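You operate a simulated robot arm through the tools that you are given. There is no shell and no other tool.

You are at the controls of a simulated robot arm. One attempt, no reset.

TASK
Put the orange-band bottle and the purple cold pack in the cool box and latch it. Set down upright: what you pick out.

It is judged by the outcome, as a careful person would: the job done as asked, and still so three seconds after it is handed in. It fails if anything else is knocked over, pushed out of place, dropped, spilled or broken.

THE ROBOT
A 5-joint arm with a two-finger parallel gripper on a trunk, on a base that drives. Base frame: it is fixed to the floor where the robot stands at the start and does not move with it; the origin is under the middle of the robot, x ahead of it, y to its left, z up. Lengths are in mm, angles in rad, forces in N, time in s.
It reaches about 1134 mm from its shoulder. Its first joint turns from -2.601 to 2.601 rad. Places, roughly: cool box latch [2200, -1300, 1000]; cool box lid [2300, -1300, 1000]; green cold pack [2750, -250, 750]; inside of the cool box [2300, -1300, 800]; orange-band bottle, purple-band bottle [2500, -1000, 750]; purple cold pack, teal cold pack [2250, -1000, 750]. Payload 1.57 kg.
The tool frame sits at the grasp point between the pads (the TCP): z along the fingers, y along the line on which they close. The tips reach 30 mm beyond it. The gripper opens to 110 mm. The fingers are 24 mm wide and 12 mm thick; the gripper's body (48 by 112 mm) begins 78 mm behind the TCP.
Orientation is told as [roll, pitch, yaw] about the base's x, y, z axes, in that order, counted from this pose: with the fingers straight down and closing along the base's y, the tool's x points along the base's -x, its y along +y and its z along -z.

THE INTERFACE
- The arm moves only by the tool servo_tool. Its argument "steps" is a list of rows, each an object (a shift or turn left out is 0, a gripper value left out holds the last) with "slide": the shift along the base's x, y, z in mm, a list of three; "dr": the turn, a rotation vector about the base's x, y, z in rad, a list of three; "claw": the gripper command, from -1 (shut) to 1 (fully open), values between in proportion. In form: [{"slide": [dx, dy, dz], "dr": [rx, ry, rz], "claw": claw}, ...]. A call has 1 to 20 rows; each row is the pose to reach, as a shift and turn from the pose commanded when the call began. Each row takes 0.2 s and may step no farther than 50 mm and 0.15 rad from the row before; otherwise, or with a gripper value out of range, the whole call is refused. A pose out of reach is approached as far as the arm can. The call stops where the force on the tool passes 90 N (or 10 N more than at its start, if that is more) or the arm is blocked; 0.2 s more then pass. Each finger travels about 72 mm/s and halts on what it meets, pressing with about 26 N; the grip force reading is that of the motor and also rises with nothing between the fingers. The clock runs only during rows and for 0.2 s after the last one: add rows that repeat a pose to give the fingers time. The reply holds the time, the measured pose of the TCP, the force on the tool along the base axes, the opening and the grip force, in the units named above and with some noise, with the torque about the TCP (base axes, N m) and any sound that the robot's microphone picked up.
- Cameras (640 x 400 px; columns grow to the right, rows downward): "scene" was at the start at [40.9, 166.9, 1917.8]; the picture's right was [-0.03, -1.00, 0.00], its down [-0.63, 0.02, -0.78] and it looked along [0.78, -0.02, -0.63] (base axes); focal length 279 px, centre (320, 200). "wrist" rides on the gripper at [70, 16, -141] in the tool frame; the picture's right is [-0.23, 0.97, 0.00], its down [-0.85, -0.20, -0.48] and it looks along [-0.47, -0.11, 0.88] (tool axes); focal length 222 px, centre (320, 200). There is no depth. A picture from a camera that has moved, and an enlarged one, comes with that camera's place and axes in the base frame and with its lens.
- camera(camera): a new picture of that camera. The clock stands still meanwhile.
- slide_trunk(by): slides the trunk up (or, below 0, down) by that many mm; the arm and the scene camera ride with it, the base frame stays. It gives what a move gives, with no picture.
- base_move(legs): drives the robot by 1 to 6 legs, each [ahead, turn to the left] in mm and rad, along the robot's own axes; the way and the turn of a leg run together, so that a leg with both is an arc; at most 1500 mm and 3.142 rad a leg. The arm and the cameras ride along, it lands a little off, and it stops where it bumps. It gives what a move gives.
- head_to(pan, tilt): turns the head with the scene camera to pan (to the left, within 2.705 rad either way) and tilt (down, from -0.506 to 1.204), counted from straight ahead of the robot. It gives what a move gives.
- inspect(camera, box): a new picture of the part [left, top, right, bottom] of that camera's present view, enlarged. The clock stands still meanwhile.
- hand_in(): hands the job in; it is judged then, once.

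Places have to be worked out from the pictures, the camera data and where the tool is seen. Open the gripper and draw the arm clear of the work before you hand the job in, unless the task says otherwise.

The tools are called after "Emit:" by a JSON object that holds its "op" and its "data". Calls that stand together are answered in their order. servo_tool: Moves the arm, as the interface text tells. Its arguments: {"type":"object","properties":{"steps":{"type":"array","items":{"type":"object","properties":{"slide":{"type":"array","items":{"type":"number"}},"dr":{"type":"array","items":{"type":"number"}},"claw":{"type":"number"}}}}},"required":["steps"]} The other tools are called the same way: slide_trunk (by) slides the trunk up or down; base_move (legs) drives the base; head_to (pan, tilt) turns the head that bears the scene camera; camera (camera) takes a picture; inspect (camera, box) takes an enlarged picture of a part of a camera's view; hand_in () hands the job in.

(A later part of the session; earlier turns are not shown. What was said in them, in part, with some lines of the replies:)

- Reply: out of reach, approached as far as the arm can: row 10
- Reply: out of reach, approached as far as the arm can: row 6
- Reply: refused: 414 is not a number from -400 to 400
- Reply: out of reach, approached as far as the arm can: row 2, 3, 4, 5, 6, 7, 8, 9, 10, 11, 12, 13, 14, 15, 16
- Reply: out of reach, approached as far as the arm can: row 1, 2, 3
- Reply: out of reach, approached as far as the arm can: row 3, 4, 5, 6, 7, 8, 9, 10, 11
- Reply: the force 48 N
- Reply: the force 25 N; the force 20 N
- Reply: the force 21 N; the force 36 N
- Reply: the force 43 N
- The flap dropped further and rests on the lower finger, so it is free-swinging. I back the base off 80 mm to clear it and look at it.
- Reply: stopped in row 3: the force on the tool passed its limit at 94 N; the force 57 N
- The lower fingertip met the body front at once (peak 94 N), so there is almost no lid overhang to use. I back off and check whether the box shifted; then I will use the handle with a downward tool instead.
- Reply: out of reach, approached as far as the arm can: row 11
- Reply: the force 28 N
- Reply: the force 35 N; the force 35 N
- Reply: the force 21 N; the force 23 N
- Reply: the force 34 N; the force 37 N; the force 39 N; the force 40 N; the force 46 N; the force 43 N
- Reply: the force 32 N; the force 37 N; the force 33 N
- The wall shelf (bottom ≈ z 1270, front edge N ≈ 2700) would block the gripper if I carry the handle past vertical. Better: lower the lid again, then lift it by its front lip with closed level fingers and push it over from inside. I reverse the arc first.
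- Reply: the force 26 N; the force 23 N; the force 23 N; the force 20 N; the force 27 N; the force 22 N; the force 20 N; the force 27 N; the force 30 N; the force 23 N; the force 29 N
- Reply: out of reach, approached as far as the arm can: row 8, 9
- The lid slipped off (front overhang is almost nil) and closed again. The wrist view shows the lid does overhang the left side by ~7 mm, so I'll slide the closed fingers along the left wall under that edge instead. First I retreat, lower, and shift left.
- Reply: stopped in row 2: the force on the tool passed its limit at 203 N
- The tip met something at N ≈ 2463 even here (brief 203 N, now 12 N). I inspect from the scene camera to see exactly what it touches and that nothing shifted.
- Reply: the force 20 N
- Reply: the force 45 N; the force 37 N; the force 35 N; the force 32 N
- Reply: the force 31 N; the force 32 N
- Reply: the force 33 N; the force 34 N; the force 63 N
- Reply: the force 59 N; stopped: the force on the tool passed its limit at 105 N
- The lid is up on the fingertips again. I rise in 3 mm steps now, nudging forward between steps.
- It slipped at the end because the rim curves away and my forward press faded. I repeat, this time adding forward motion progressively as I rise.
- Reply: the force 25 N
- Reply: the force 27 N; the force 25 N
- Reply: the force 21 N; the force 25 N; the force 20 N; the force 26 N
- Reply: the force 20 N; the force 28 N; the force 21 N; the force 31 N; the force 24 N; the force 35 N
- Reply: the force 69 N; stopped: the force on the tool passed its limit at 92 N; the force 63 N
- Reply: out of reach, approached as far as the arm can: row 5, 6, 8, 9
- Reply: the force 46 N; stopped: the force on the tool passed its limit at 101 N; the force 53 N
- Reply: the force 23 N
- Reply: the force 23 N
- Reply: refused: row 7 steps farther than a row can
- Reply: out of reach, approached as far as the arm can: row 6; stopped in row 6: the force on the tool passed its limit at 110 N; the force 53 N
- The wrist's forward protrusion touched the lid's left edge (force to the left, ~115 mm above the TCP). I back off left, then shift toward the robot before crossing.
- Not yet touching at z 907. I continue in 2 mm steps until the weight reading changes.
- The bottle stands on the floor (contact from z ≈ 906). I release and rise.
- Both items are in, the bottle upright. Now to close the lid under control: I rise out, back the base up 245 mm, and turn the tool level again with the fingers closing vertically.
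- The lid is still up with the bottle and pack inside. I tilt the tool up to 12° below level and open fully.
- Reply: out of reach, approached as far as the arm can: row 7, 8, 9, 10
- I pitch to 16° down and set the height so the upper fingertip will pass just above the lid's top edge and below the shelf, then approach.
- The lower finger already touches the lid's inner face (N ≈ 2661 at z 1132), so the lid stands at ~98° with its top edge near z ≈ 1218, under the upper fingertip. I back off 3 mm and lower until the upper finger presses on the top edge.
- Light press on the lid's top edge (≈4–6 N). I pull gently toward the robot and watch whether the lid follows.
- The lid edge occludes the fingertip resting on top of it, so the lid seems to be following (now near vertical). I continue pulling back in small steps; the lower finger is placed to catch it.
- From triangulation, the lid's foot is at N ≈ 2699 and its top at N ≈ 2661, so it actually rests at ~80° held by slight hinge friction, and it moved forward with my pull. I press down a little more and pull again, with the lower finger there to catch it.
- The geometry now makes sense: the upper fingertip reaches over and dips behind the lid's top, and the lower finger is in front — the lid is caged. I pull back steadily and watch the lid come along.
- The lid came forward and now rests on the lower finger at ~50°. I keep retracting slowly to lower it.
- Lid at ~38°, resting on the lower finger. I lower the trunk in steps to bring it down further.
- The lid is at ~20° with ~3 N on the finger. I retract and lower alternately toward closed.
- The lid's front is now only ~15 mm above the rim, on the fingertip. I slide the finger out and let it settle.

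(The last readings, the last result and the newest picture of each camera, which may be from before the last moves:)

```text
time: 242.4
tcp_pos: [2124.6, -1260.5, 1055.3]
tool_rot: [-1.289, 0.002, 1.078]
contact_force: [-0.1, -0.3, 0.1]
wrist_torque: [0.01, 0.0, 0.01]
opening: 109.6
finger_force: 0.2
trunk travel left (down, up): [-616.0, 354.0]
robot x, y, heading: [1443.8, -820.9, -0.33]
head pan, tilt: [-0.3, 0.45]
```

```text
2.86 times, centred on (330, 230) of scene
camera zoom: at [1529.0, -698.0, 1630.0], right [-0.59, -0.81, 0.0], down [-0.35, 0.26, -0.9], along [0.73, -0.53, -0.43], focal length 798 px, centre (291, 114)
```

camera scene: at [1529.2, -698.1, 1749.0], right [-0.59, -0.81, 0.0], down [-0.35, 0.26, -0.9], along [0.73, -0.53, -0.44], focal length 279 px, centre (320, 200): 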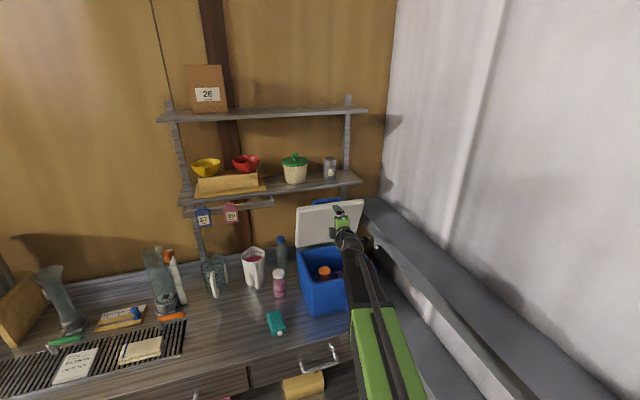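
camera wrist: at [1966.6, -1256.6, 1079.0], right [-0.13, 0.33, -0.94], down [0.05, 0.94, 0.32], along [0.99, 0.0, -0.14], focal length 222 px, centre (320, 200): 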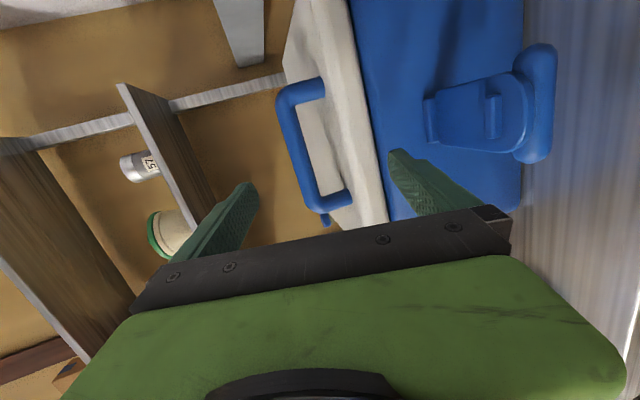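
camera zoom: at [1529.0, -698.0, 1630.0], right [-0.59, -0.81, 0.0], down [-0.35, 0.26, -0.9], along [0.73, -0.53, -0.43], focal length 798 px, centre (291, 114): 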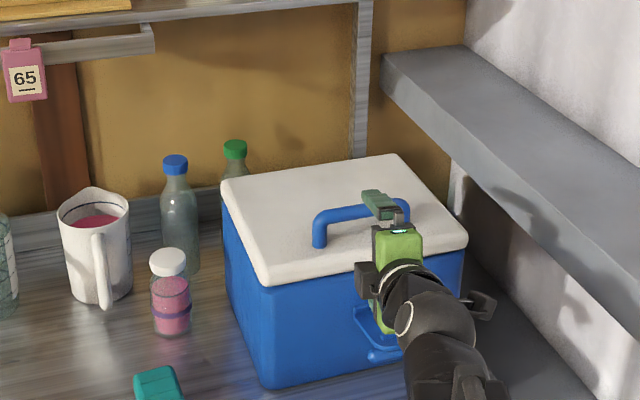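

The lid is closed. Next the latch flap, which hangs open at the front (pill near N 2358, z 930). I back the base 130 mm, level the tool with fingers closed, and come in low to lift the flap from beneath.

Emit:
{"op": "base_move", "data": {"legs": [[-130, 0]]}}

Emit:
{"op": "servo_tool", "data": {"steps": [{"slide": [3.8, -2, 32.5], "dr": [-0.0655, -0.1236, 0], "claw": 0}, {"slide": [8, -4.2, 65], "dr": [-0.131, -0.2472, 0], "claw": -1}, {"slide": [8, -4.2, 65], "dr": [-0.131, -0.2472, 0], "claw": -1}, {"slide": [8, -4.2, 65], "dr": [-0.131, -0.2472, 0], "claw": -1}]}}

Emit:
{"op": "slide_trunk", "data": {"by": -150}}

Emit:
{"op": "camera", "data": {"camera": "wrist"}}

Emit:
{"op": "inspect", "data": {"camera": "scene", "box": [240, 160, 440, 310]}}

```text
time: 243.6
tcp_pos: [2002.8, -1220.1, 1056.3]
tool_rot: [-1.289, 0.001, 1.08]
contact_force: [0.6, -0.1, -0.4]
wrist_torque: [0.0, 0.01, 0.0]
opening: 110.2
finger_force: 0.1
trunk travel left (down, up): [-616.0, 354.0]
robot x, y, heading: [1315.9, -776.5, -0.328]
head pan, tilt: [-0.3, 0.45]
```

```text
time: 244.6
tcp_pos: [2007.8, -1227.5, 1111.5]
tool_rot: [-1.531, -0.003, 1.046]
contact_force: [0.3, -0.1, -0.4]
wrist_torque: [0.02, 0.04, 0.02]
opening: 0.0
finger_force: 16.0
out of reach, approached as far as the arm can: row 2, 3, 4
trunk travel left (down, up): [-616.0, 354.0]
robot x, y, heading: [1323.7, -776.9, -0.325]
head pan, tilt: [-0.3, 0.45]
```

```text
time: 246.4
tcp_pos: [2008.7, -1228.3, 961.0]
tool_rot: [-1.53, -0.003, 1.045]
contact_force: [-0.7, -0.1, 0.0]
wrist_torque: [0.0, 0.0, -0.01]
opening: 0.0
finger_force: 21.5
trunk travel left (down, up): [-466.0, 504.0]
robot x, y, heading: [1320.0, -778.4, -0.325]
head pan, tilt: [-0.3, 0.45]
```

```text
taken
camera wrist: at [1850.0, -1218.6, 951.1], right [0.08, 0.22, -0.97], down [0.02, 0.97, 0.22], along [1.0, -0.04, 0.08], focal length 222 px, centre (320, 200)
```

wrist: 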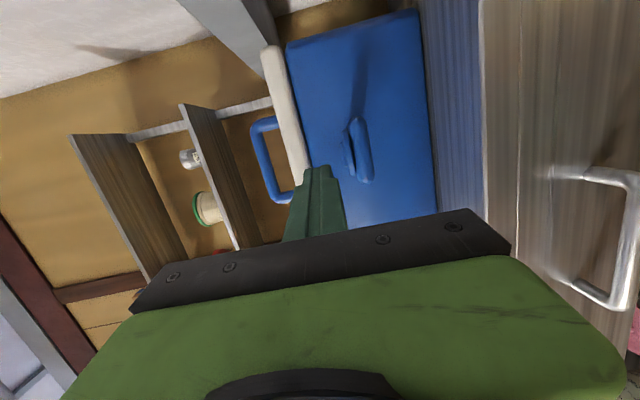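

```text
2.67 times, centred on (340, 235) of scene
camera zoom: at [1408.3, -656.9, 1480.0], right [-0.59, -0.81, 0.0], down [-0.35, 0.26, -0.9], along [0.73, -0.53, -0.44], focal length 745 px, centre (267, 107)
```

zoom: 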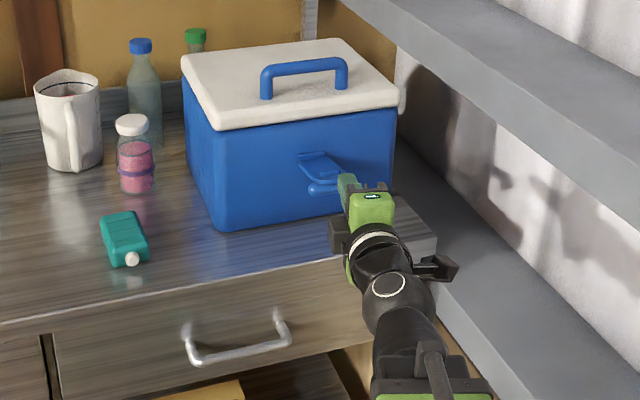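

Emit:
{"op": "inspect", "data": {"camera": "wrist", "box": [260, 80, 440, 220]}}

Emit:
{"op": "inspect", "data": {"camera": "scene", "box": [335, 205, 395, 250]}}

```text
2.86 times, centred on (350, 150) of wrist
camera zoom: at [1850.0, -1218.6, 951.1], right [0.08, 0.22, -0.97], down [0.02, 0.97, 0.22], along [1.0, -0.04, 0.08], focal length 635 px, centre (234, 343)
```

zoom: 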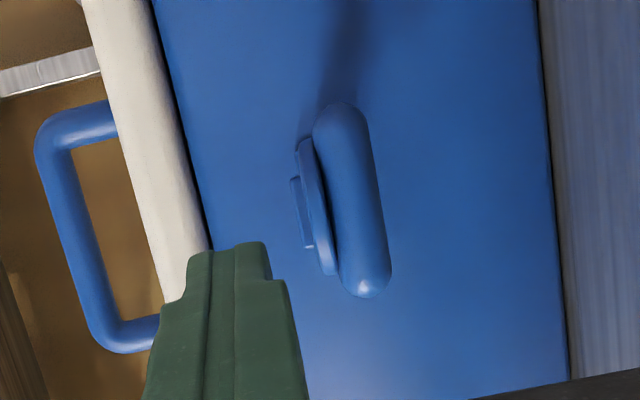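

```text
8.89 times, centred on (365, 228) of scene
camera zoom: at [1408.3, -656.9, 1480.0], right [-0.59, -0.81, 0.0], down [-0.35, 0.26, -0.9], along [0.73, -0.53, -0.44], focal length 2482 px, centre (-80, -44)
```

zoom: 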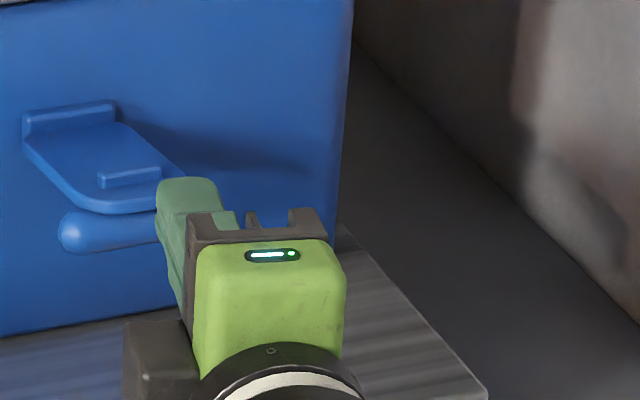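

The flap stands out nearly level: pill centre ≈ (N 2365, z 918), hinge ≈ (2449, 908). I lower the closed fingers, slide under the pill, and lift it along its arc.

Emit:
{"op": "slide_trunk", "data": {"by": -73}}

Emit:
{"op": "servo_tool", "data": {"steps": [{"slide": [16.3, -14.2, 0], "claw": -1}, {"slide": [37, -23.9, 0], "claw": -1}, {"slide": [57.2, -27.8, 0], "claw": -1}, {"slide": [57.2, -27.8, 0], "claw": -1}]}}

Emit:
{"op": "inspect", "data": {"camera": "wrist", "box": [240, 60, 440, 220]}}

```text
time: 247.5
tcp_pos: [2008.9, -1229.3, 889.7]
tool_rot: [-1.531, -0.003, 1.046]
contact_force: [0.0, -0.3, -0.1]
wrist_torque: [0.0, 0.01, -0.02]
opening: 0.0
finger_force: 21.1
trunk travel left (down, up): [-393.0, 577.0]
robot x, y, heading: [1319.0, -778.9, -0.328]
head pan, tilt: [-0.3, 0.45]
```

```text
time: 248.5
tcp_pos: [2066.7, -1255.3, 888.4]
tool_rot: [-1.529, -0.002, 1.046]
contact_force: [0.6, 1.9, 1.0]
wrist_torque: [-0.01, 0.01, 0.0]
opening: 0.0
finger_force: 21.9
trunk travel left (down, up): [-393.0, 577.0]
robot x, y, heading: [1320.2, -779.8, -0.327]
head pan, tilt: [-0.3, 0.45]
```

```text
2.50 times, centred on (340, 140) of wrist
camera zoom: at [1906.6, -1245.6, 877.9], right [0.08, 0.22, -0.97], down [0.02, 0.97, 0.22], along [1.0, -0.04, 0.07], focal length 555 px, centre (270, 350)
```

zoom: 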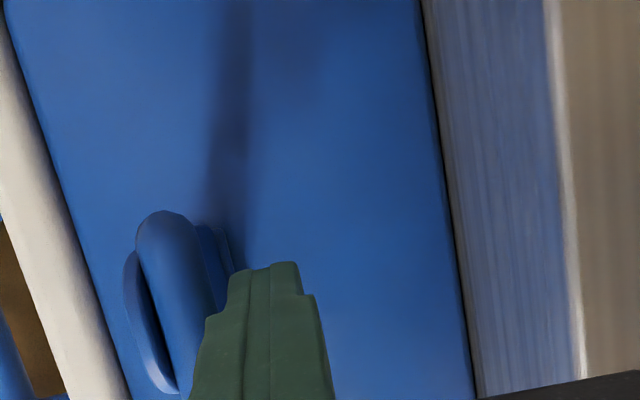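

Emit:
{"op": "slide_trunk", "data": {"by": 14}}

Emit:
{"op": "slide_trunk", "data": {"by": 14}}

Emit:
{"op": "inspect", "data": {"camera": "wrist", "box": [240, 60, 440, 220]}}

```text
time: 249.1
tcp_pos: [2064.5, -1255.3, 903.1]
tool_rot: [-1.532, -0.004, 1.044]
contact_force: [-0.3, 0.5, -1.0]
wrist_torque: [-0.01, 0.03, 0.04]
opening: 0.1
finger_force: 21.1
trunk travel left (down, up): [-407.0, 563.0]
robot x, y, heading: [1317.5, -779.0, -0.324]
head pan, tilt: [-0.3, 0.45]
```

```text
time: 249.7
tcp_pos: [2065.3, -1256.5, 917.4]
tool_rot: [-1.53, -0.004, 1.046]
contact_force: [1.3, 1.3, -0.4]
wrist_torque: [0.04, -0.03, 0.0]
opening: 0.0
finger_force: 21.0
trunk travel left (down, up): [-421.0, 549.0]
robot x, y, heading: [1319.7, -780.9, -0.331]
head pan, tilt: [-0.3, 0.45]
```

```text
2.50 times, centred on (340, 140) of wrist
camera zoom: at [1906.4, -1245.7, 906.0], right [0.08, 0.22, -0.97], down [0.02, 0.97, 0.22], along [1.0, -0.04, 0.07], focal length 555 px, centre (270, 350)
```

zoom: 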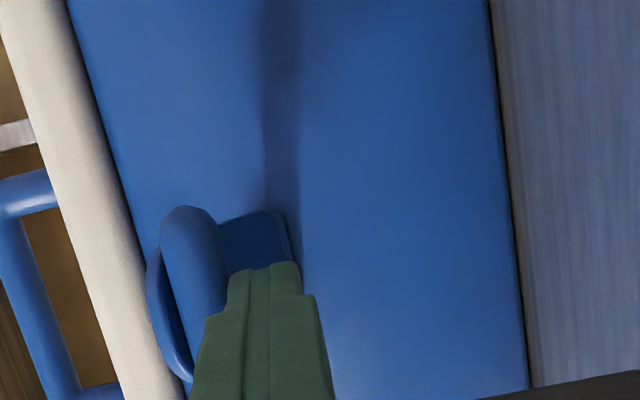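

The flap is rising on the fingers. I continue along the arc, alternating up and forward.

Emit:
{"op": "slide_trunk", "data": {"by": 12}}

Emit:
{"op": "servo_tool", "data": {"steps": [{"slide": [4.8, -1.5, 0], "claw": -1}, {"slide": [9.5, -3.1, 0], "claw": -1}]}}

Emit:
{"op": "slide_trunk", "data": {"by": 12}}

Emit:
{"op": "servo_tool", "data": {"steps": [{"slide": [4.8, -1.5, 0], "claw": -1}, {"slide": [11.4, -3.7, 0], "claw": -1}]}}

Emit:
{"op": "slide_trunk", "data": {"by": 12}}

Emit:
{"op": "inspect", "data": {"camera": "wrist", "box": [240, 60, 440, 220]}}

```text
time: 250.3
tcp_pos: [2064.6, -1256.0, 929.4]
tool_rot: [-1.53, -0.004, 1.046]
contact_force: [0.1, 0.6, -0.4]
wrist_torque: [0.02, 0.03, 0.01]
opening: 0.3
finger_force: 21.7
trunk travel left (down, up): [-433.0, 537.0]
robot x, y, heading: [1318.9, -779.3, -0.326]
head pan, tilt: [-0.3, 0.45]
```

```text
time: 250.9
tcp_pos: [2074.5, -1257.8, 929.4]
tool_rot: [-1.53, -0.004, 1.046]
contact_force: [-0.2, -0.7, -0.5]
wrist_torque: [0.01, 0.0, 0.02]
opening: 0.3
finger_force: 21.2
trunk travel left (down, up): [-433.0, 537.0]
robot x, y, heading: [1319.2, -779.4, -0.333]
head pan, tilt: [-0.3, 0.45]
```

```text
time: 251.5
tcp_pos: [2073.6, -1258.9, 940.3]
tool_rot: [-1.532, -0.003, 1.046]
contact_force: [-0.3, -0.6, 0.2]
wrist_torque: [-0.01, -0.02, -0.03]
opening: 0.0
finger_force: 21.3
trunk travel left (down, up): [-445.0, 525.0]
robot x, y, heading: [1319.5, -782.2, -0.327]
head pan, tilt: [-0.3, 0.45]
```

```text
time: 252.1
tcp_pos: [2085.6, -1261.6, 940.0]
tool_rot: [-1.53, -0.003, 1.046]
contact_force: [0.2, 0.3, -1.3]
wrist_torque: [0.01, -0.01, -0.02]
opening: 0.1
finger_force: 21.8
trunk travel left (down, up): [-445.0, 525.0]
robot x, y, heading: [1322.5, -780.6, -0.329]
head pan, tilt: [-0.3, 0.45]
```

```text
time: 252.7
tcp_pos: [2084.2, -1262.4, 953.2]
tool_rot: [-1.531, -0.003, 1.045]
contact_force: [-0.8, -0.1, 1.2]
wrist_torque: [-0.02, 0.02, 0.01]
opening: 0.0
finger_force: 21.8
trunk travel left (down, up): [-457.0, 513.0]
robot x, y, heading: [1321.9, -779.2, -0.329]
head pan, tilt: [-0.3, 0.45]
```

```text
2.50 times, centred on (340, 140) of wrist
camera zoom: at [1926.9, -1252.0, 942.0], right [0.08, 0.22, -0.97], down [0.02, 0.97, 0.22], along [1.0, -0.04, 0.07], focal length 555 px, centre (270, 350)
```

zoom: 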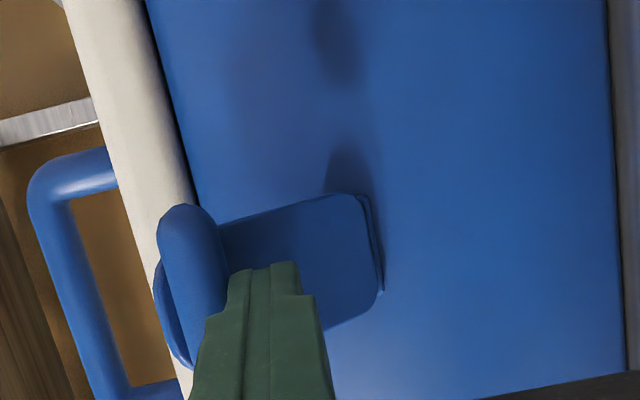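

The flap is about 55° up. I move on toward the lid.

Emit:
{"op": "servo_tool", "data": {"steps": [{"slide": [4.8, -1.5, 0], "claw": -1}, {"slide": [9.5, -3.1, 0], "claw": -1}]}}

Emit:
{"op": "slide_trunk", "data": {"by": 8}}

Emit:
{"op": "servo_tool", "data": {"steps": [{"slide": [4.8, -1.5, 0], "claw": -1}, {"slide": [9.5, -3.1, 0], "claw": -1}, {"slide": [14.3, -4.6, 0], "claw": -1}]}}

Emit:
{"op": "inspect", "data": {"camera": "wrist", "box": [240, 60, 440, 220]}}

```text
time: 253.3
tcp_pos: [2094.3, -1263.9, 952.3]
tool_rot: [-1.533, -0.003, 1.044]
contact_force: [0.9, 0.4, -0.2]
wrist_torque: [0.03, 0.02, -0.01]
opening: 0.0
finger_force: 21.8
trunk travel left (down, up): [-457.0, 513.0]
robot x, y, heading: [1321.9, -780.5, -0.329]
head pan, tilt: [-0.3, 0.45]
```

```text
time: 253.9
tcp_pos: [2095.2, -1264.9, 960.2]
tool_rot: [-1.53, -0.005, 1.046]
contact_force: [3.1, -0.9, -1.8]
wrist_torque: [0.02, 0.09, -0.02]
opening: 0.0
finger_force: 21.3
trunk travel left (down, up): [-465.0, 505.0]
robot x, y, heading: [1321.1, -780.5, -0.33]
head pan, tilt: [-0.3, 0.45]
```

```text
time: 254.7
tcp_pos: [2109.6, -1268.3, 960.9]
tool_rot: [-1.531, -0.004, 1.045]
contact_force: [-0.1, 0.9, -0.3]
wrist_torque: [-0.02, -0.03, -0.01]
opening: 0.0
finger_force: 21.2
trunk travel left (down, up): [-465.0, 505.0]
robot x, y, heading: [1321.8, -783.3, -0.324]
head pan, tilt: [-0.3, 0.45]
```

```text
2.50 times, centred on (340, 140) of wrist
camera zoom: at [1951.4, -1258.6, 950.0], right [0.08, 0.22, -0.97], down [0.02, 0.97, 0.22], along [1.0, -0.04, 0.07], focal length 555 px, centre (270, 350)
```

zoom: 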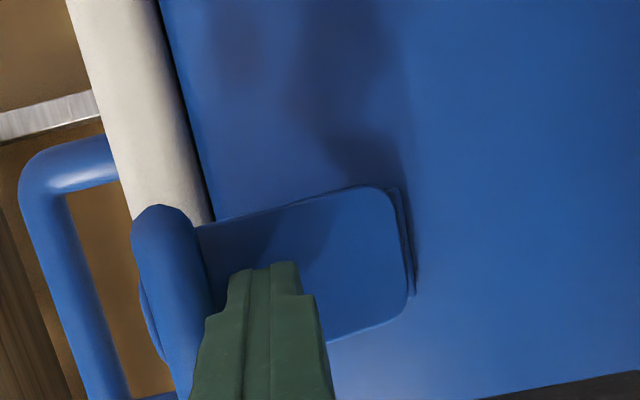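

The flap is nearly upright. I push it home in small steps, listening for the latch.

Emit:
{"op": "servo_tool", "data": {"steps": [{"slide": [4.8, -1.5, 0], "claw": -1}, {"slide": [9.5, -3.1, 0], "claw": -1}]}}

Emit:
{"op": "servo_tool", "data": {"steps": [{"slide": [2.9, -0.9, 0], "claw": -1}, {"slide": [5.7, -1.8, 0], "claw": -1}]}}

Emit:
{"op": "inspect", "data": {"camera": "wrist", "box": [240, 60, 440, 220]}}

```text
time: 255.3
tcp_pos: [2119.2, -1271.8, 960.6]
tool_rot: [-1.532, -0.004, 1.045]
contact_force: [-0.6, -0.6, 0.6]
wrist_torque: [-0.02, -0.01, 0.01]
opening: 0.2
finger_force: 21.2
trunk travel left (down, up): [-465.0, 505.0]
robot x, y, heading: [1322.0, -777.9, -0.325]
head pan, tilt: [-0.3, 0.45]
```

```text
time: 255.9
tcp_pos: [2123.9, -1273.9, 960.9]
tool_rot: [-1.529, -0.004, 1.046]
contact_force: [-0.8, 0.3, -0.4]
wrist_torque: [-0.02, 0.01, 0.05]
opening: 0.0
finger_force: 21.2
trunk travel left (down, up): [-465.0, 505.0]
robot x, y, heading: [1323.8, -779.9, -0.326]
head pan, tilt: [-0.3, 0.45]
```

```text
2.50 times, centred on (340, 140) of wrist
camera zoom: at [1965.7, -1264.1, 950.0], right [0.08, 0.22, -0.97], down [0.02, 0.97, 0.22], along [1.0, -0.04, 0.08], focal length 555 px, centre (270, 350)
```

zoom: 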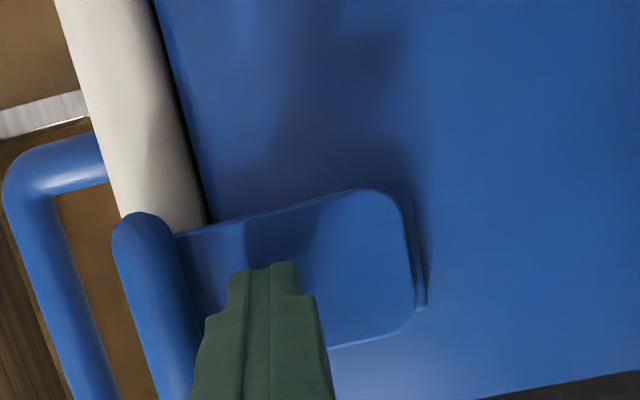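

Emit:
{"op": "servo_tool", "data": {"steps": [{"slide": [2.9, -0.9, 0], "claw": -1}, {"slide": [4.8, -1.5, 0], "claw": -1}]}}

Emit:
{"op": "servo_tool", "data": {"steps": [{"slide": [1.9, -0.6, 0], "claw": -1}, {"slide": [3.8, -1.2, 0], "claw": -1}]}}

Emit:
{"op": "inspect", "data": {"camera": "wrist", "box": [240, 60, 440, 220]}}

```text
time: 256.5
tcp_pos: [2126.9, -1276.0, 961.3]
tool_rot: [-1.533, -0.003, 1.048]
contact_force: [-40.0, 16.2, -19.3]
wrist_torque: [0.09, 0.61, 0.29]
opening: 0.0
finger_force: 20.9
trunk travel left (down, up): [-465.0, 505.0]
robot x, y, heading: [1321.8, -777.0, -0.33]
head pan, tilt: [-0.3, 0.45]
```

```text
time: 257.1
tcp_pos: [2126.3, -1274.8, 963.3]
tool_rot: [-1.531, -0.004, 1.049]
contact_force: [-32.6, 13.9, -2.5]
wrist_torque: [0.04, 0.03, 0.31]
opening: 0.2
finger_force: 21.0
trunk travel left (down, up): [-465.0, 505.0]
robot x, y, heading: [1321.7, -779.4, -0.33]
head pan, tilt: [-0.3, 0.45]
stopped in row 2: the force on the tool passed its limit at 96 N (the readings are from after the stop); the commanded pose is now the measured one
```

```text
2.50 times, centred on (340, 140) of wrist
camera zoom: at [1968.4, -1265.5, 952.5], right [0.08, 0.22, -0.97], down [0.02, 0.97, 0.22], along [1.0, -0.04, 0.08], focal length 555 px, centre (270, 350)
```

zoom: 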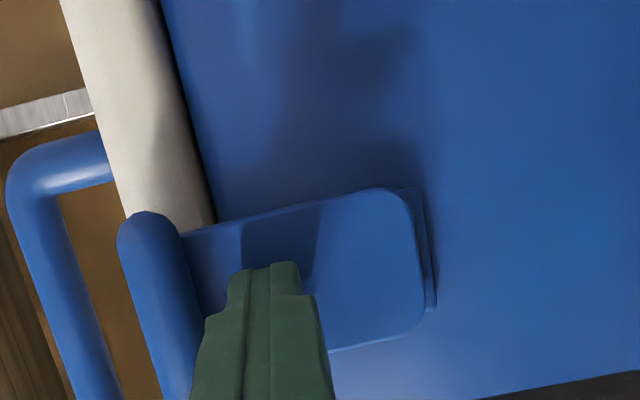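

The flap met firm resistance at the same depth where it sat originally (tip N ≈ 2444). I back off and check that it stays latched.

Emit:
{"op": "servo_tool", "data": {"steps": [{"slide": [-2.9, 0.9, 0], "claw": -1}, {"slide": [-5.7, 1.8, 0], "claw": -1}]}}

Emit:
{"op": "inspect", "data": {"camera": "wrist", "box": [240, 60, 440, 220]}}

```text
time: 257.7
tcp_pos: [2125.2, -1275.1, 960.6]
tool_rot: [-1.527, -0.003, 1.047]
contact_force: [0.3, 0.3, -0.1]
wrist_torque: [-0.04, 0.0, -0.01]
opening: 0.0
finger_force: 21.3
trunk travel left (down, up): [-465.0, 505.0]
robot x, y, heading: [1323.7, -781.7, -0.328]
head pan, tilt: [-0.3, 0.45]
```

```text
2.50 times, centred on (340, 140) of wrist
camera zoom: at [1967.1, -1265.0, 949.8], right [0.08, 0.22, -0.97], down [0.02, 0.97, 0.22], along [1.0, -0.04, 0.07], focal length 555 px, centre (270, 350)
```

zoom: 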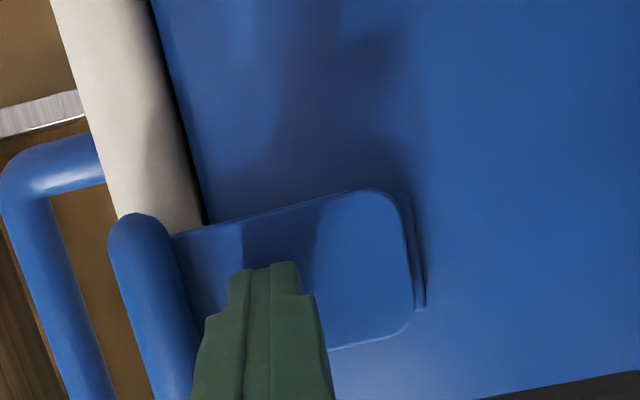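

Emit:
{"op": "servo_tool", "data": {"steps": [{"slide": [-4.8, 1.5, 0], "claw": -1}, {"slide": [-9.5, 3.1, 0], "claw": -1}]}}

Emit:
{"op": "inspect", "data": {"camera": "wrist", "box": [240, 60, 440, 220]}}

```text
time: 258.3
tcp_pos: [2114.8, -1270.9, 959.5]
tool_rot: [-1.53, -0.004, 1.048]
contact_force: [0.6, -0.3, -0.6]
wrist_torque: [0.03, 0.0, 0.02]
opening: 0.0
finger_force: 21.1
trunk travel left (down, up): [-465.0, 505.0]
robot x, y, heading: [1318.9, -777.4, -0.325]
head pan, tilt: [-0.3, 0.45]
```

```text
2.50 times, centred on (340, 140) of wrist
camera zoom: at [1956.3, -1261.5, 950.0], right [0.08, 0.22, -0.97], down [0.02, 0.97, 0.22], along [1.0, -0.04, 0.07], focal length 555 px, centre (270, 350)
```

zoom: 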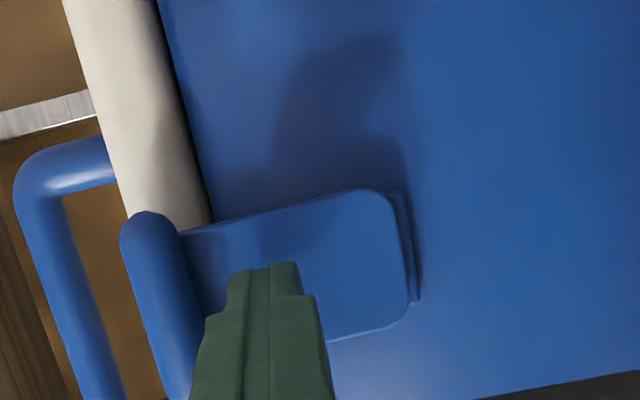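

Emit:
{"op": "slide_trunk", "data": {"by": -15}}

Emit:
{"op": "inspect", "data": {"camera": "wrist", "box": [240, 60, 440, 220]}}

```text
time: 258.9
tcp_pos: [2115.4, -1271.1, 946.0]
tool_rot: [-1.531, -0.003, 1.047]
contact_force: [0.1, -0.7, 0.6]
wrist_torque: [-0.02, 0.0, 0.01]
opening: 0.1
finger_force: 21.5
trunk travel left (down, up): [-450.0, 520.0]
robot x, y, heading: [1319.1, -779.2, -0.323]
head pan, tilt: [-0.3, 0.45]
```

```text
2.50 times, centred on (340, 140) of wrist
camera zoom: at [1956.3, -1261.5, 935.0], right [0.08, 0.22, -0.97], down [0.02, 0.97, 0.22], along [1.0, -0.04, 0.07], focal length 555 px, centre (270, 350)
```

zoom: 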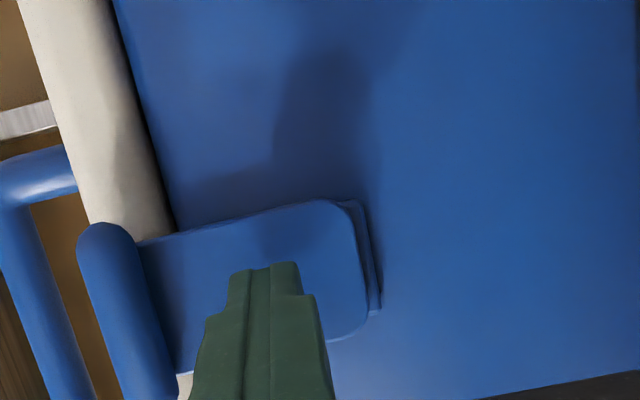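

The flap stays up on its own. To be sure it is fully home I press directly on the pill at its height.

Emit:
{"op": "servo_tool", "data": {"steps": [{"slide": [-14.3, 4.6, 0], "claw": -1}, {"slide": [-28.6, 9.2, 0], "claw": -1}]}}

Emit:
{"op": "slide_trunk", "data": {"by": 48}}

Emit:
{"op": "camera", "data": {"camera": "wrist"}}

Emit:
{"op": "inspect", "data": {"camera": "wrist", "box": [240, 60, 440, 220]}}

```text
time: 259.5
tcp_pos: [2086.1, -1261.7, 944.5]
tool_rot: [-1.529, -0.004, 1.046]
contact_force: [0.2, 0.4, 0.1]
wrist_torque: [0.0, -0.01, 0.0]
opening: 0.0
finger_force: 20.9
trunk travel left (down, up): [-450.0, 520.0]
robot x, y, heading: [1323.4, -782.5, -0.33]
head pan, tilt: [-0.3, 0.45]
```

```text
time: 260.4
tcp_pos: [2087.1, -1262.3, 993.7]
tool_rot: [-1.532, -0.003, 1.046]
contact_force: [1.2, 0.0, 0.6]
wrist_torque: [0.02, -0.01, -0.03]
opening: 0.1
finger_force: 21.1
trunk travel left (down, up): [-498.0, 472.0]
robot x, y, heading: [1324.6, -775.5, -0.328]
head pan, tilt: [-0.3, 0.45]
```

```text
taken
camera wrist: at [1928.0, -1252.5, 983.1], right [0.08, 0.22, -0.97], down [0.02, 0.97, 0.22], along [1.0, -0.04, 0.08], focal length 222 px, centre (320, 200)
```

wrist: 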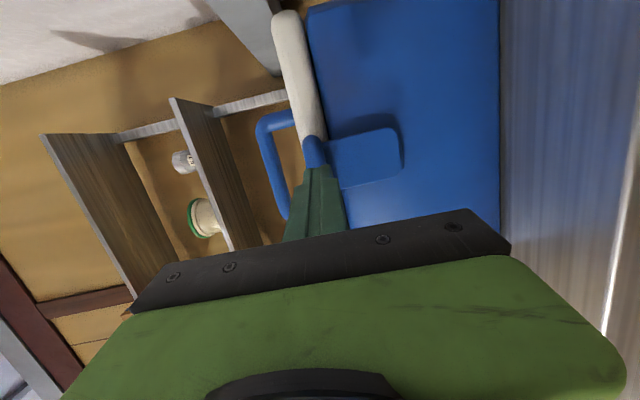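

```text
2.50 times, centred on (340, 140) of wrist
camera zoom: at [1928.0, -1252.5, 983.1], right [0.08, 0.22, -0.97], down [0.02, 0.97, 0.22], along [1.0, -0.04, 0.08], focal length 555 px, centre (270, 350)
```

zoom: 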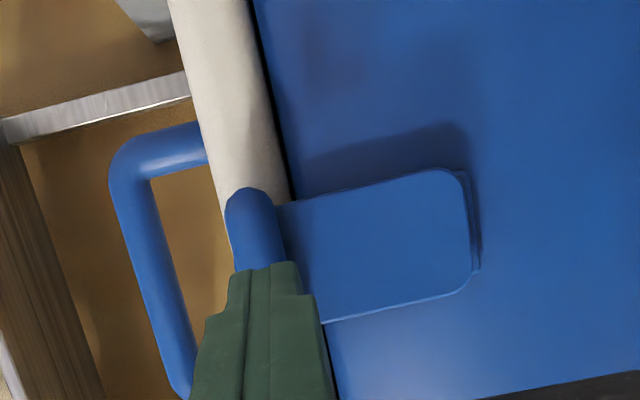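

Emit:
{"op": "servo_tool", "data": {"steps": [{"slide": [9.5, -3.1, 0], "claw": -1}, {"slide": [17.1, -5.5, 0], "claw": -1}]}}

Emit:
{"op": "servo_tool", "data": {"steps": [{"slide": [2.9, -0.9, 0], "claw": -1}, {"slide": [4.8, -1.5, 0], "claw": -1}]}}

Emit:
{"op": "servo_tool", "data": {"steps": [{"slide": [1.9, -0.6, 0], "claw": -1}, {"slide": [3.8, -1.2, 0], "claw": -1}]}}

```text
time: 261.0
tcp_pos: [2102.9, -1268.3, 993.5]
tool_rot: [-1.532, -0.004, 1.048]
contact_force: [-0.6, 0.2, 0.5]
wrist_torque: [0.0, -0.04, 0.03]
opening: 0.0
finger_force: 20.8
trunk travel left (down, up): [-498.0, 472.0]
robot x, y, heading: [1319.9, -780.5, -0.325]
head pan, tilt: [-0.3, 0.45]
```

```text
time: 261.6
tcp_pos: [2109.1, -1269.3, 993.4]
tool_rot: [-1.533, -0.004, 1.049]
contact_force: [-0.5, 0.5, -0.3]
wrist_torque: [0.0, 0.05, 0.03]
opening: 0.0
finger_force: 21.8
trunk travel left (down, up): [-498.0, 472.0]
robot x, y, heading: [1321.5, -780.5, -0.326]
head pan, tilt: [-0.3, 0.45]
```

```text
time: 262.2
tcp_pos: [2107.7, -1270.4, 994.5]
tool_rot: [-1.533, -0.003, 1.048]
contact_force: [-33.6, 16.5, -14.3]
wrist_torque: [0.06, 0.41, 0.38]
opening: 0.1
finger_force: 21.6
trunk travel left (down, up): [-498.0, 472.0]
robot x, y, heading: [1321.3, -781.9, -0.328]
head pan, tilt: [-0.3, 0.45]
```

Emit:
{"op": "servo_tool", "data": {"steps": [{"slide": [1.4, -0.5, 0], "claw": -1}, {"slide": [2.9, -0.9, 0], "claw": -1}, {"slide": [4.3, -1.4, 0], "claw": -1}]}}

Emit:
{"op": "inspect", "data": {"camera": "wrist", "box": [240, 60, 440, 220]}}

```text
time: 263.2
tcp_pos: [2111.2, -1270.3, 997.8]
tool_rot: [-1.532, -0.004, 1.045]
contact_force: [-44.7, 19.5, -7.6]
wrist_torque: [0.08, 0.3, 0.43]
opening: 0.0
finger_force: 20.7
trunk travel left (down, up): [-498.0, 472.0]
robot x, y, heading: [1318.5, -777.3, -0.33]
head pan, tilt: [-0.3, 0.45]
stopped in row 3: the force on the tool passed its limit at 91 N (the readings are from after the stop); the commanded pose is now the measured one
```

```text
2.50 times, centred on (340, 140) of wrist
camera zoom: at [1951.3, -1260.7, 986.2], right [0.08, 0.22, -0.97], down [0.02, 0.98, 0.22], along [1.0, -0.04, 0.08], focal length 555 px, centre (270, 350)
```

zoom: 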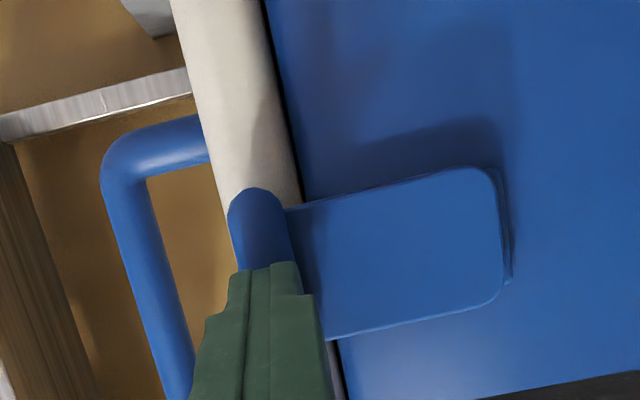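

The pill moved in about 3 mm more under the press. I back off and re-touch lightly to see whether it stayed there.

Emit:
{"op": "servo_tool", "data": {"steps": [{"slide": [-6.7, 2.1, 0], "claw": -1}, {"slide": [-13.3, 4.3, 0], "claw": -1}, {"slide": [-13.3, 4.3, 0], "claw": -1}]}}

Emit:
{"op": "servo_tool", "data": {"steps": [{"slide": [4.8, -1.5, 0], "claw": -1}, {"slide": [7.6, -2.4, 0], "claw": -1}]}}

Emit:
{"op": "servo_tool", "data": {"steps": [{"slide": [1.4, -0.5, 0], "claw": -1}]}}

Emit:
{"op": "servo_tool", "data": {"steps": [{"slide": [1.4, -0.5, 0], "claw": -1}]}}

Emit:
{"op": "servo_tool", "data": {"steps": [{"slide": [1.4, -0.5, 0], "claw": -1}]}}

```text
time: 264.0
tcp_pos: [2101.5, -1267.5, 994.6]
tool_rot: [-1.53, -0.004, 1.047]
contact_force: [-0.3, -0.9, 0.5]
wrist_torque: [0.0, 0.0, 0.0]
opening: 0.0
finger_force: 21.3
trunk travel left (down, up): [-498.0, 472.0]
robot x, y, heading: [1320.9, -779.2, -0.326]
head pan, tilt: [-0.3, 0.45]
```

```text
time: 264.6
tcp_pos: [2109.1, -1270.6, 993.5]
tool_rot: [-1.528, -0.002, 1.046]
contact_force: [-13.6, 5.9, -4.8]
wrist_torque: [0.03, 0.11, 0.1]
opening: 0.1
finger_force: 21.5
trunk travel left (down, up): [-498.0, 472.0]
robot x, y, heading: [1321.9, -781.3, -0.332]
head pan, tilt: [-0.3, 0.45]
```

```text
time: 265.0
tcp_pos: [2109.9, -1270.2, 995.4]
tool_rot: [-1.529, -0.005, 1.047]
contact_force: [-32.2, 12.5, -16.9]
wrist_torque: [0.04, 0.49, 0.25]
opening: 0.0
finger_force: 21.5
trunk travel left (down, up): [-498.0, 472.0]
robot x, y, heading: [1314.5, -780.3, -0.331]
head pan, tilt: [-0.3, 0.45]
```

```text
time: 265.4
tcp_pos: [2109.0, -1270.7, 995.8]
tool_rot: [-1.53, -0.004, 1.045]
contact_force: [-41.7, 18.6, -17.5]
wrist_torque: [0.11, 0.57, 0.33]
opening: 0.0
finger_force: 21.3
trunk travel left (down, up): [-498.0, 472.0]
robot x, y, heading: [1321.2, -780.5, -0.325]
head pan, tilt: [-0.3, 0.45]
```

```text
time: 265.8
tcp_pos: [2110.0, -1270.6, 996.9]
tool_rot: [-1.532, -0.003, 1.045]
contact_force: [-56.8, 24.1, -21.9]
wrist_torque: [0.15, 0.75, 0.51]
opening: 0.0
finger_force: 21.1
trunk travel left (down, up): [-498.0, 472.0]
robot x, y, heading: [1317.4, -780.6, -0.323]
head pan, tilt: [-0.3, 0.45]
```

The pill is at a hard stop (steady at tip N ≈ 2426.5 up to 57 N), matching its original closed position. As a gentle check that the lid is really held, I'll try the friction-lift on the lid face at the left, only a few millimetres.

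Emit:
{"op": "servo_tool", "data": {"steps": [{"slide": [-14.3, 4.6, 0], "claw": -1}, {"slide": [-28.6, 9.2, 0], "claw": -1}, {"slide": [-18.6, 40.3, 0], "dr": [0, 0, 0.035], "claw": -1}, {"slide": [-8.6, 71.4, 0], "dr": [0, 0, 0.07], "claw": -1}, {"slide": [1.3, 102.5, 0], "dr": [0, 0, 0.106], "claw": -1}, {"slide": [1.3, 102.5, 0], "dr": [0, 0, 0.106], "claw": -1}]}}

Emit:
{"op": "slide_trunk", "data": {"by": -5}}

Emit:
{"op": "camera", "data": {"camera": "wrist"}}

```text
time: 267.2
tcp_pos: [2112.3, -1169.0, 992.5]
tool_rot: [-1.528, -0.002, 1.153]
contact_force: [-1.1, 0.2, 0.9]
wrist_torque: [-0.04, 0.0, 0.0]
opening: 0.0
finger_force: 20.8
trunk travel left (down, up): [-498.0, 472.0]
robot x, y, heading: [1321.1, -779.9, -0.326]
head pan, tilt: [-0.3, 0.45]
```

```text
time: 267.7
tcp_pos: [2113.1, -1168.7, 987.9]
tool_rot: [-1.528, -0.004, 1.154]
contact_force: [0.2, 0.1, -0.1]
wrist_torque: [0.01, -0.02, 0.0]
opening: 0.0
finger_force: 21.4
trunk travel left (down, up): [-493.0, 477.0]
robot x, y, heading: [1321.9, -779.1, -0.329]
head pan, tilt: [-0.3, 0.45]
```

```text
taken
camera wrist: at [1954.7, -1175.9, 977.8], right [0.06, 0.23, -0.97], down [-0.08, 0.97, 0.22], along [1.0, 0.07, 0.07], focal length 222 px, centre (320, 200)
```

wrist: 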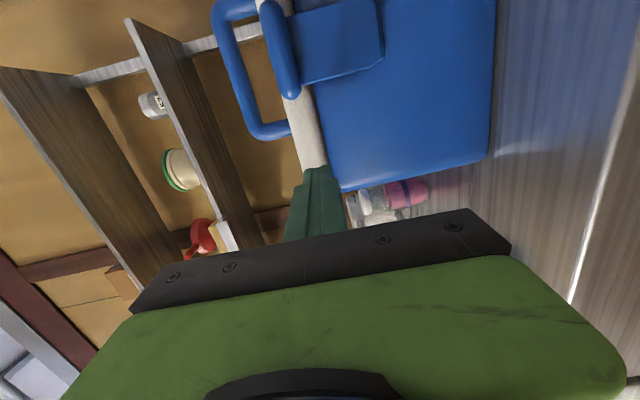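

Emit:
{"op": "servo_tool", "data": {"steps": [{"slide": [19, -6.1, 0], "claw": -1}, {"slide": [38.1, -12.2, 0], "claw": -1}, {"slide": [53.3, -17.1, 0], "claw": -1}, {"slide": [58.1, -18.6, 0], "claw": -1}]}}

Emit:
{"op": "servo_tool", "data": {"steps": [{"slide": [2.4, -0.8, 0], "claw": -1}, {"slide": [3.8, -1.2, 0], "claw": -1}]}}

Emit:
{"op": "inspect", "data": {"camera": "wrist", "box": [220, 60, 420, 220]}}

```text
time: 268.7
tcp_pos: [2171.9, -1187.7, 987.7]
tool_rot: [-1.527, -0.002, 1.154]
contact_force: [-3.1, 0.3, -1.8]
wrist_torque: [-0.01, 0.0, 0.02]
opening: 0.0
finger_force: 21.1
trunk travel left (down, up): [-493.0, 477.0]
robot x, y, heading: [1320.0, -778.7, -0.332]
head pan, tilt: [-0.3, 0.45]
```

```text
time: 269.3
tcp_pos: [2172.8, -1188.6, 989.8]
tool_rot: [-1.53, -0.003, 1.152]
contact_force: [-29.0, 6.2, -1.7]
wrist_torque: [0.04, -0.13, 0.15]
opening: 0.1
finger_force: 21.8
trunk travel left (down, up): [-493.0, 477.0]
robot x, y, heading: [1322.5, -779.2, -0.328]
head pan, tilt: [-0.3, 0.45]
```

```text
2.50 times, centred on (320, 140) of wrist
camera zoom: at [2013.6, -1196.0, 979.7], right [0.06, 0.23, -0.97], down [-0.08, 0.97, 0.22], along [1.0, 0.07, 0.07], focal length 555 px, centre (320, 350)
```

zoom: 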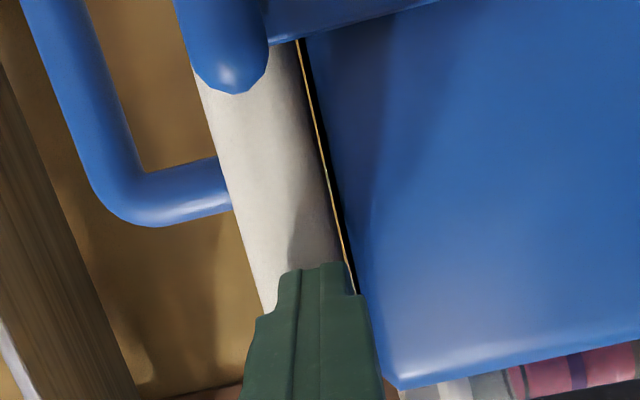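

Emit:
{"op": "slide_trunk", "data": {"by": 4}}

Emit:
{"op": "inspect", "data": {"camera": "wrist", "box": [220, 60, 420, 220]}}

```text
time: 269.9
tcp_pos: [2172.7, -1190.1, 992.5]
tool_rot: [-1.528, -0.003, 1.154]
contact_force: [-48.5, 10.5, -22.6]
wrist_torque: [0.02, 0.59, 0.25]
opening: 0.4
finger_force: 21.1
trunk travel left (down, up): [-497.0, 473.0]
robot x, y, heading: [1317.3, -780.2, -0.326]
head pan, tilt: [-0.3, 0.45]
```

```text
2.50 times, centred on (320, 140) of wrist
camera zoom: at [2013.8, -1196.4, 982.8], right [0.05, 0.23, -0.97], down [-0.08, 0.97, 0.22], along [1.0, 0.07, 0.07], focal length 555 px, centre (320, 350)
```

zoom: 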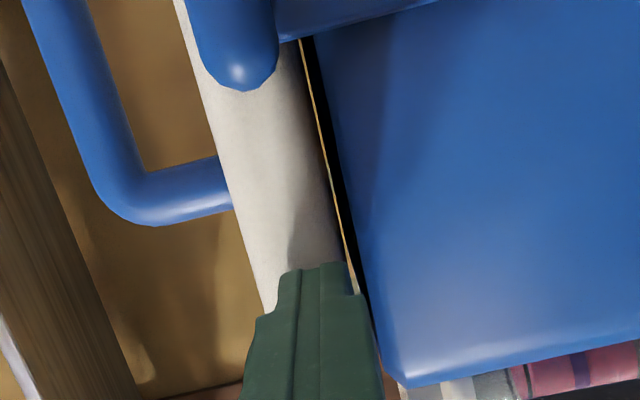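

The lid now resists lifting (−23 N at once, versus ~0 N before), so the latch holds it. I lower back, withdraw, and re-check the latch visually.

Emit:
{"op": "slide_trunk", "data": {"by": -4}}

Emit:
{"op": "servo_tool", "data": {"steps": [{"slide": [-9.5, 3.1, 0], "claw": -1}, {"slide": [-28.6, 9.2, 0], "claw": -1}, {"slide": [-47.6, 15.3, 0], "claw": -1}]}}

Emit:
{"op": "camera", "data": {"camera": "wrist"}}

Emit:
{"op": "inspect", "data": {"camera": "wrist", "box": [220, 0, 420, 160]}}

```text
time: 270.4
tcp_pos: [2172.7, -1189.0, 992.1]
tool_rot: [-1.53, -0.003, 1.151]
contact_force: [-36.7, 7.6, 0.1]
wrist_torque: [-0.26, -0.05, 0.19]
opening: 0.0
finger_force: 21.2
trunk travel left (down, up): [-493.0, 477.0]
robot x, y, heading: [1318.2, -781.1, -0.327]
head pan, tilt: [-0.3, 0.45]
```

```text
time: 271.2
tcp_pos: [2127.0, -1171.9, 987.0]
tool_rot: [-1.526, -0.002, 1.152]
contact_force: [1.1, 0.8, -0.2]
wrist_torque: [-0.02, 0.01, 0.01]
opening: 0.0
finger_force: 21.3
trunk travel left (down, up): [-493.0, 477.0]
robot x, y, heading: [1322.8, -777.5, -0.332]
head pan, tilt: [-0.3, 0.45]
```

```text
taken
camera wrist: at [1969.3, -1179.8, 977.7], right [0.05, 0.23, -0.97], down [-0.08, 0.97, 0.22], along [1.0, 0.07, 0.07], focal length 222 px, centre (320, 200)
```

wrist: 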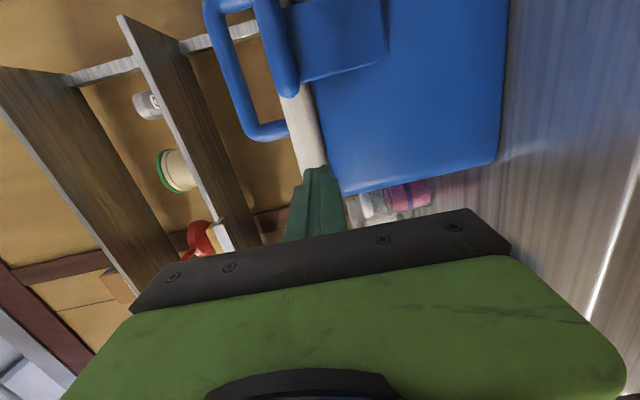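

```text
2.50 times, centred on (320, 80) of wrist
camera zoom: at [1969.3, -1179.8, 977.7], right [0.05, 0.23, -0.97], down [-0.08, 0.97, 0.22], along [1.0, 0.07, 0.07], focal length 555 px, centre (320, 500)
```

zoom: 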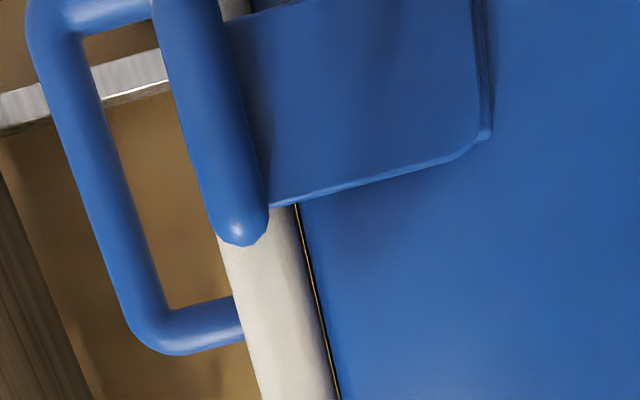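

The latch looks seated as before. For certainty I press the pill home once more after that test.

Emit:
{"op": "servo_tool", "data": {"steps": [{"slide": [-17.1, 5.5, 0], "claw": -1}, {"slide": [-27.2, -26, 0], "dr": [0, 0, -0.035], "claw": -1}, {"slide": [-37.3, -57.4, 0], "dr": [0, 0, -0.07], "claw": -1}, {"slide": [-47.3, -88.8, 0], "dr": [0, 0, -0.106], "claw": -1}, {"slide": [-47.3, -88.8, 0], "dr": [0, 0, -0.106], "claw": -1}]}}

Emit:
{"op": "slide_trunk", "data": {"by": 6}}

Emit:
{"op": "servo_tool", "data": {"steps": [{"slide": [9.5, -3.1, 0], "claw": -1}, {"slide": [19, -6.1, 0], "claw": -1}, {"slide": [26.7, -8.5, 0], "claw": -1}, {"slide": [30.5, -9.8, 0], "claw": -1}]}}

Emit:
{"op": "servo_tool", "data": {"steps": [{"slide": [1.4, -0.5, 0], "claw": -1}, {"slide": [2.9, -0.9, 0], "claw": -1}]}}

```text
time: 272.4
tcp_pos: [2079.1, -1262.2, 986.6]
tool_rot: [-1.523, -0.002, 1.047]
contact_force: [0.5, -0.4, 0.2]
wrist_torque: [0.0, -0.02, 0.0]
opening: 0.2
finger_force: 21.0
trunk travel left (down, up): [-493.0, 477.0]
robot x, y, heading: [1319.1, -782.0, -0.331]
head pan, tilt: [-0.3, 0.45]
```

```text
time: 272.9
tcp_pos: [2080.5, -1262.1, 992.8]
tool_rot: [-1.523, -0.004, 1.048]
contact_force: [0.6, 0.2, 0.7]
wrist_torque: [0.01, -0.01, -0.01]
opening: 0.0
finger_force: 21.4
trunk travel left (down, up): [-499.0, 471.0]
robot x, y, heading: [1319.8, -776.8, -0.324]
head pan, tilt: [-0.3, 0.45]
```

```text
time: 273.9
tcp_pos: [2107.7, -1271.8, 993.9]
tool_rot: [-1.525, -0.002, 1.047]
contact_force: [-7.3, 3.2, -1.5]
wrist_torque: [0.02, 0.0, 0.07]
opening: 0.1
finger_force: 21.1
trunk travel left (down, up): [-499.0, 471.0]
robot x, y, heading: [1317.8, -776.2, -0.324]
head pan, tilt: [-0.3, 0.45]
```

```text
time: 274.5
tcp_pos: [2109.5, -1271.3, 993.1]
tool_rot: [-1.524, -0.001, 1.048]
contact_force: [-43.4, 16.5, -19.9]
wrist_torque: [0.03, 0.62, 0.33]
opening: 0.1
finger_force: 20.7
trunk travel left (down, up): [-499.0, 471.0]
robot x, y, heading: [1322.7, -781.5, -0.328]
head pan, tilt: [-0.3, 0.45]
```

Same hard stop (N ≈ 2396), fully seated. Now I withdraw, open the gripper, back the robot away and take a final look at everything.

Emit:
{"op": "servo_tool", "data": {"steps": [{"slide": [-9.5, 3.1, 0], "claw": -1}, {"slide": [-28.6, 9.2, 0], "claw": -0.5}, {"slide": [-38, 12.2, 0], "claw": 0.5}, {"slide": [-38, 12.2, 0], "claw": 1}]}}

Emit:
{"op": "base_move", "data": {"legs": [[-250, 0]]}}

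Emit:
{"op": "slide_trunk", "data": {"by": 250}}

Emit:
{"op": "camera", "data": {"camera": "scene"}}

Emit:
{"op": "inspect", "data": {"camera": "scene", "box": [220, 120, 420, 270]}}

```text
time: 275.5
tcp_pos: [2074.3, -1260.7, 992.4]
tool_rot: [-1.522, -0.003, 1.048]
contact_force: [0.3, 1.2, -0.1]
wrist_torque: [-0.02, 0.02, -0.03]
opening: 103.7
finger_force: 0.1
trunk travel left (down, up): [-499.0, 471.0]
robot x, y, heading: [1322.6, -782.2, -0.328]
head pan, tilt: [-0.3, 0.45]
```

```text
time: 277.4
tcp_pos: [1828.6, -1178.5, 992.8]
tool_rot: [-1.522, -0.003, 1.045]
contact_force: [0.1, -0.5, 0.7]
wrist_torque: [0.0, -0.04, 0.01]
opening: 110.1
finger_force: 0.0
trunk travel left (down, up): [-499.0, 471.0]
robot x, y, heading: [1076.9, -693.0, -0.33]
head pan, tilt: [-0.3, 0.45]
```

```text
time: 280.0
tcp_pos: [1828.6, -1177.8, 1242.8]
tool_rot: [-1.523, -0.003, 1.046]
contact_force: [-0.3, -0.5, 1.3]
wrist_torque: [0.01, -0.01, 0.04]
opening: 109.9
finger_force: 0.2
trunk travel left (down, up): [-749.0, 221.0]
robot x, y, heading: [1074.7, -698.9, -0.331]
head pan, tilt: [-0.3, 0.45]
```

```text
taken
camera scene: at [1163.1, -573.2, 1762.9], right [-0.59, -0.81, 0.0], down [-0.35, 0.26, -0.9], along [0.73, -0.53, -0.44], focal length 279 px, centre (320, 200)
```

scene: 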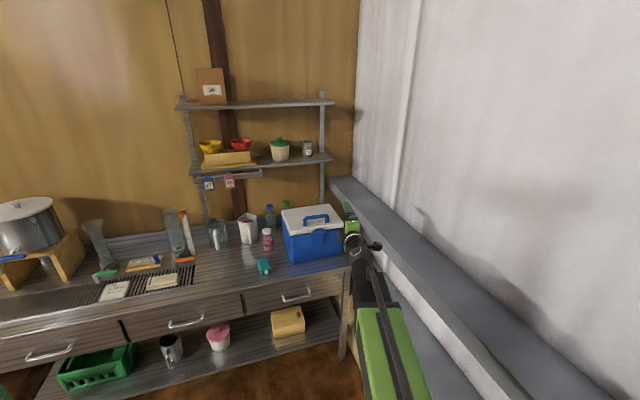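

```text
2.67 times, centred on (320, 195) of scene
camera zoom: at [1163.1, -573.2, 1762.9], right [-0.59, -0.81, 0.0], down [-0.35, 0.26, -0.9], along [0.73, -0.53, -0.44], focal length 745 px, centre (320, 213)
```

zoom: 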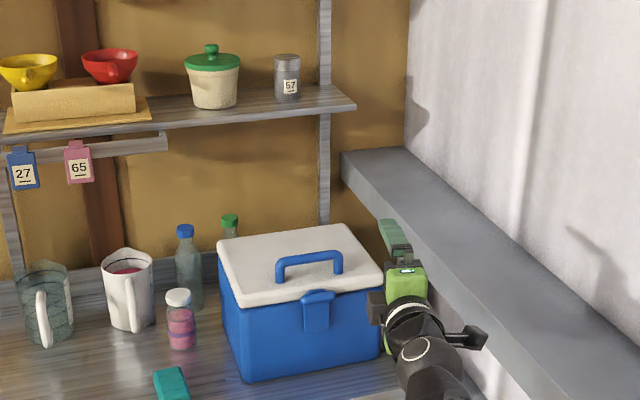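

Emit:
{"op": "inspect", "data": {"camera": "scene", "box": [275, 195, 355, 265]}}

```text
5.71 times, centred on (315, 230) of scene
camera zoom: at [1163.1, -573.2, 1762.9], right [-0.59, -0.81, 0.0], down [-0.35, 0.26, -0.9], along [0.73, -0.53, -0.44], focal length 1596 px, centre (349, 29)
```

zoom: 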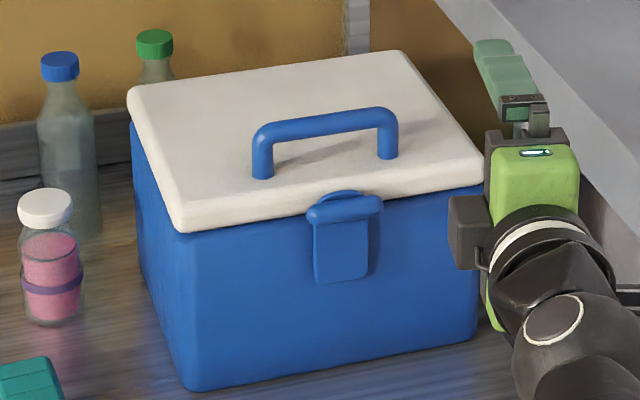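

The box is closed with the latch seated just as at the start. The orange-band bottle and purple pack are inside, the other items stand where they were, and the gripper is open and clear, so I hand in.

Emit:
{"op": "hand_in", "data": {}}

```text
The job is handed in.
```

The orange-band bottle and the purple cold pack are in the cool box, the lid is closed, and the latch is shut. I've handed the job in, but I haven't been told the result.

- **Contents:** the bottle stands upright in the left half of the box. I laid the cold pack flat in the right half, the way it lay on the bench; I took that as upright for it.
- **Latch:** I pressed it to a firm stop, where it had been at the start. A gentle lift on the closed lid met about 23 N of resistance, against almost none when it was unlatched.
- **Other items:** the purple-band bottle, teal pack, jugs, other bottles and shelf items all looked upright and in place in the last picture. The green cold pack was never clearly identified in any view, so I can't speak for that one.
- **Knocks along the way:** the fingertips bumped the box front several times; the hardest hit read 203 N for a moment. The wrist also touched the open lid's left edge once, at about 110 N. None of these visibly shifted anything.
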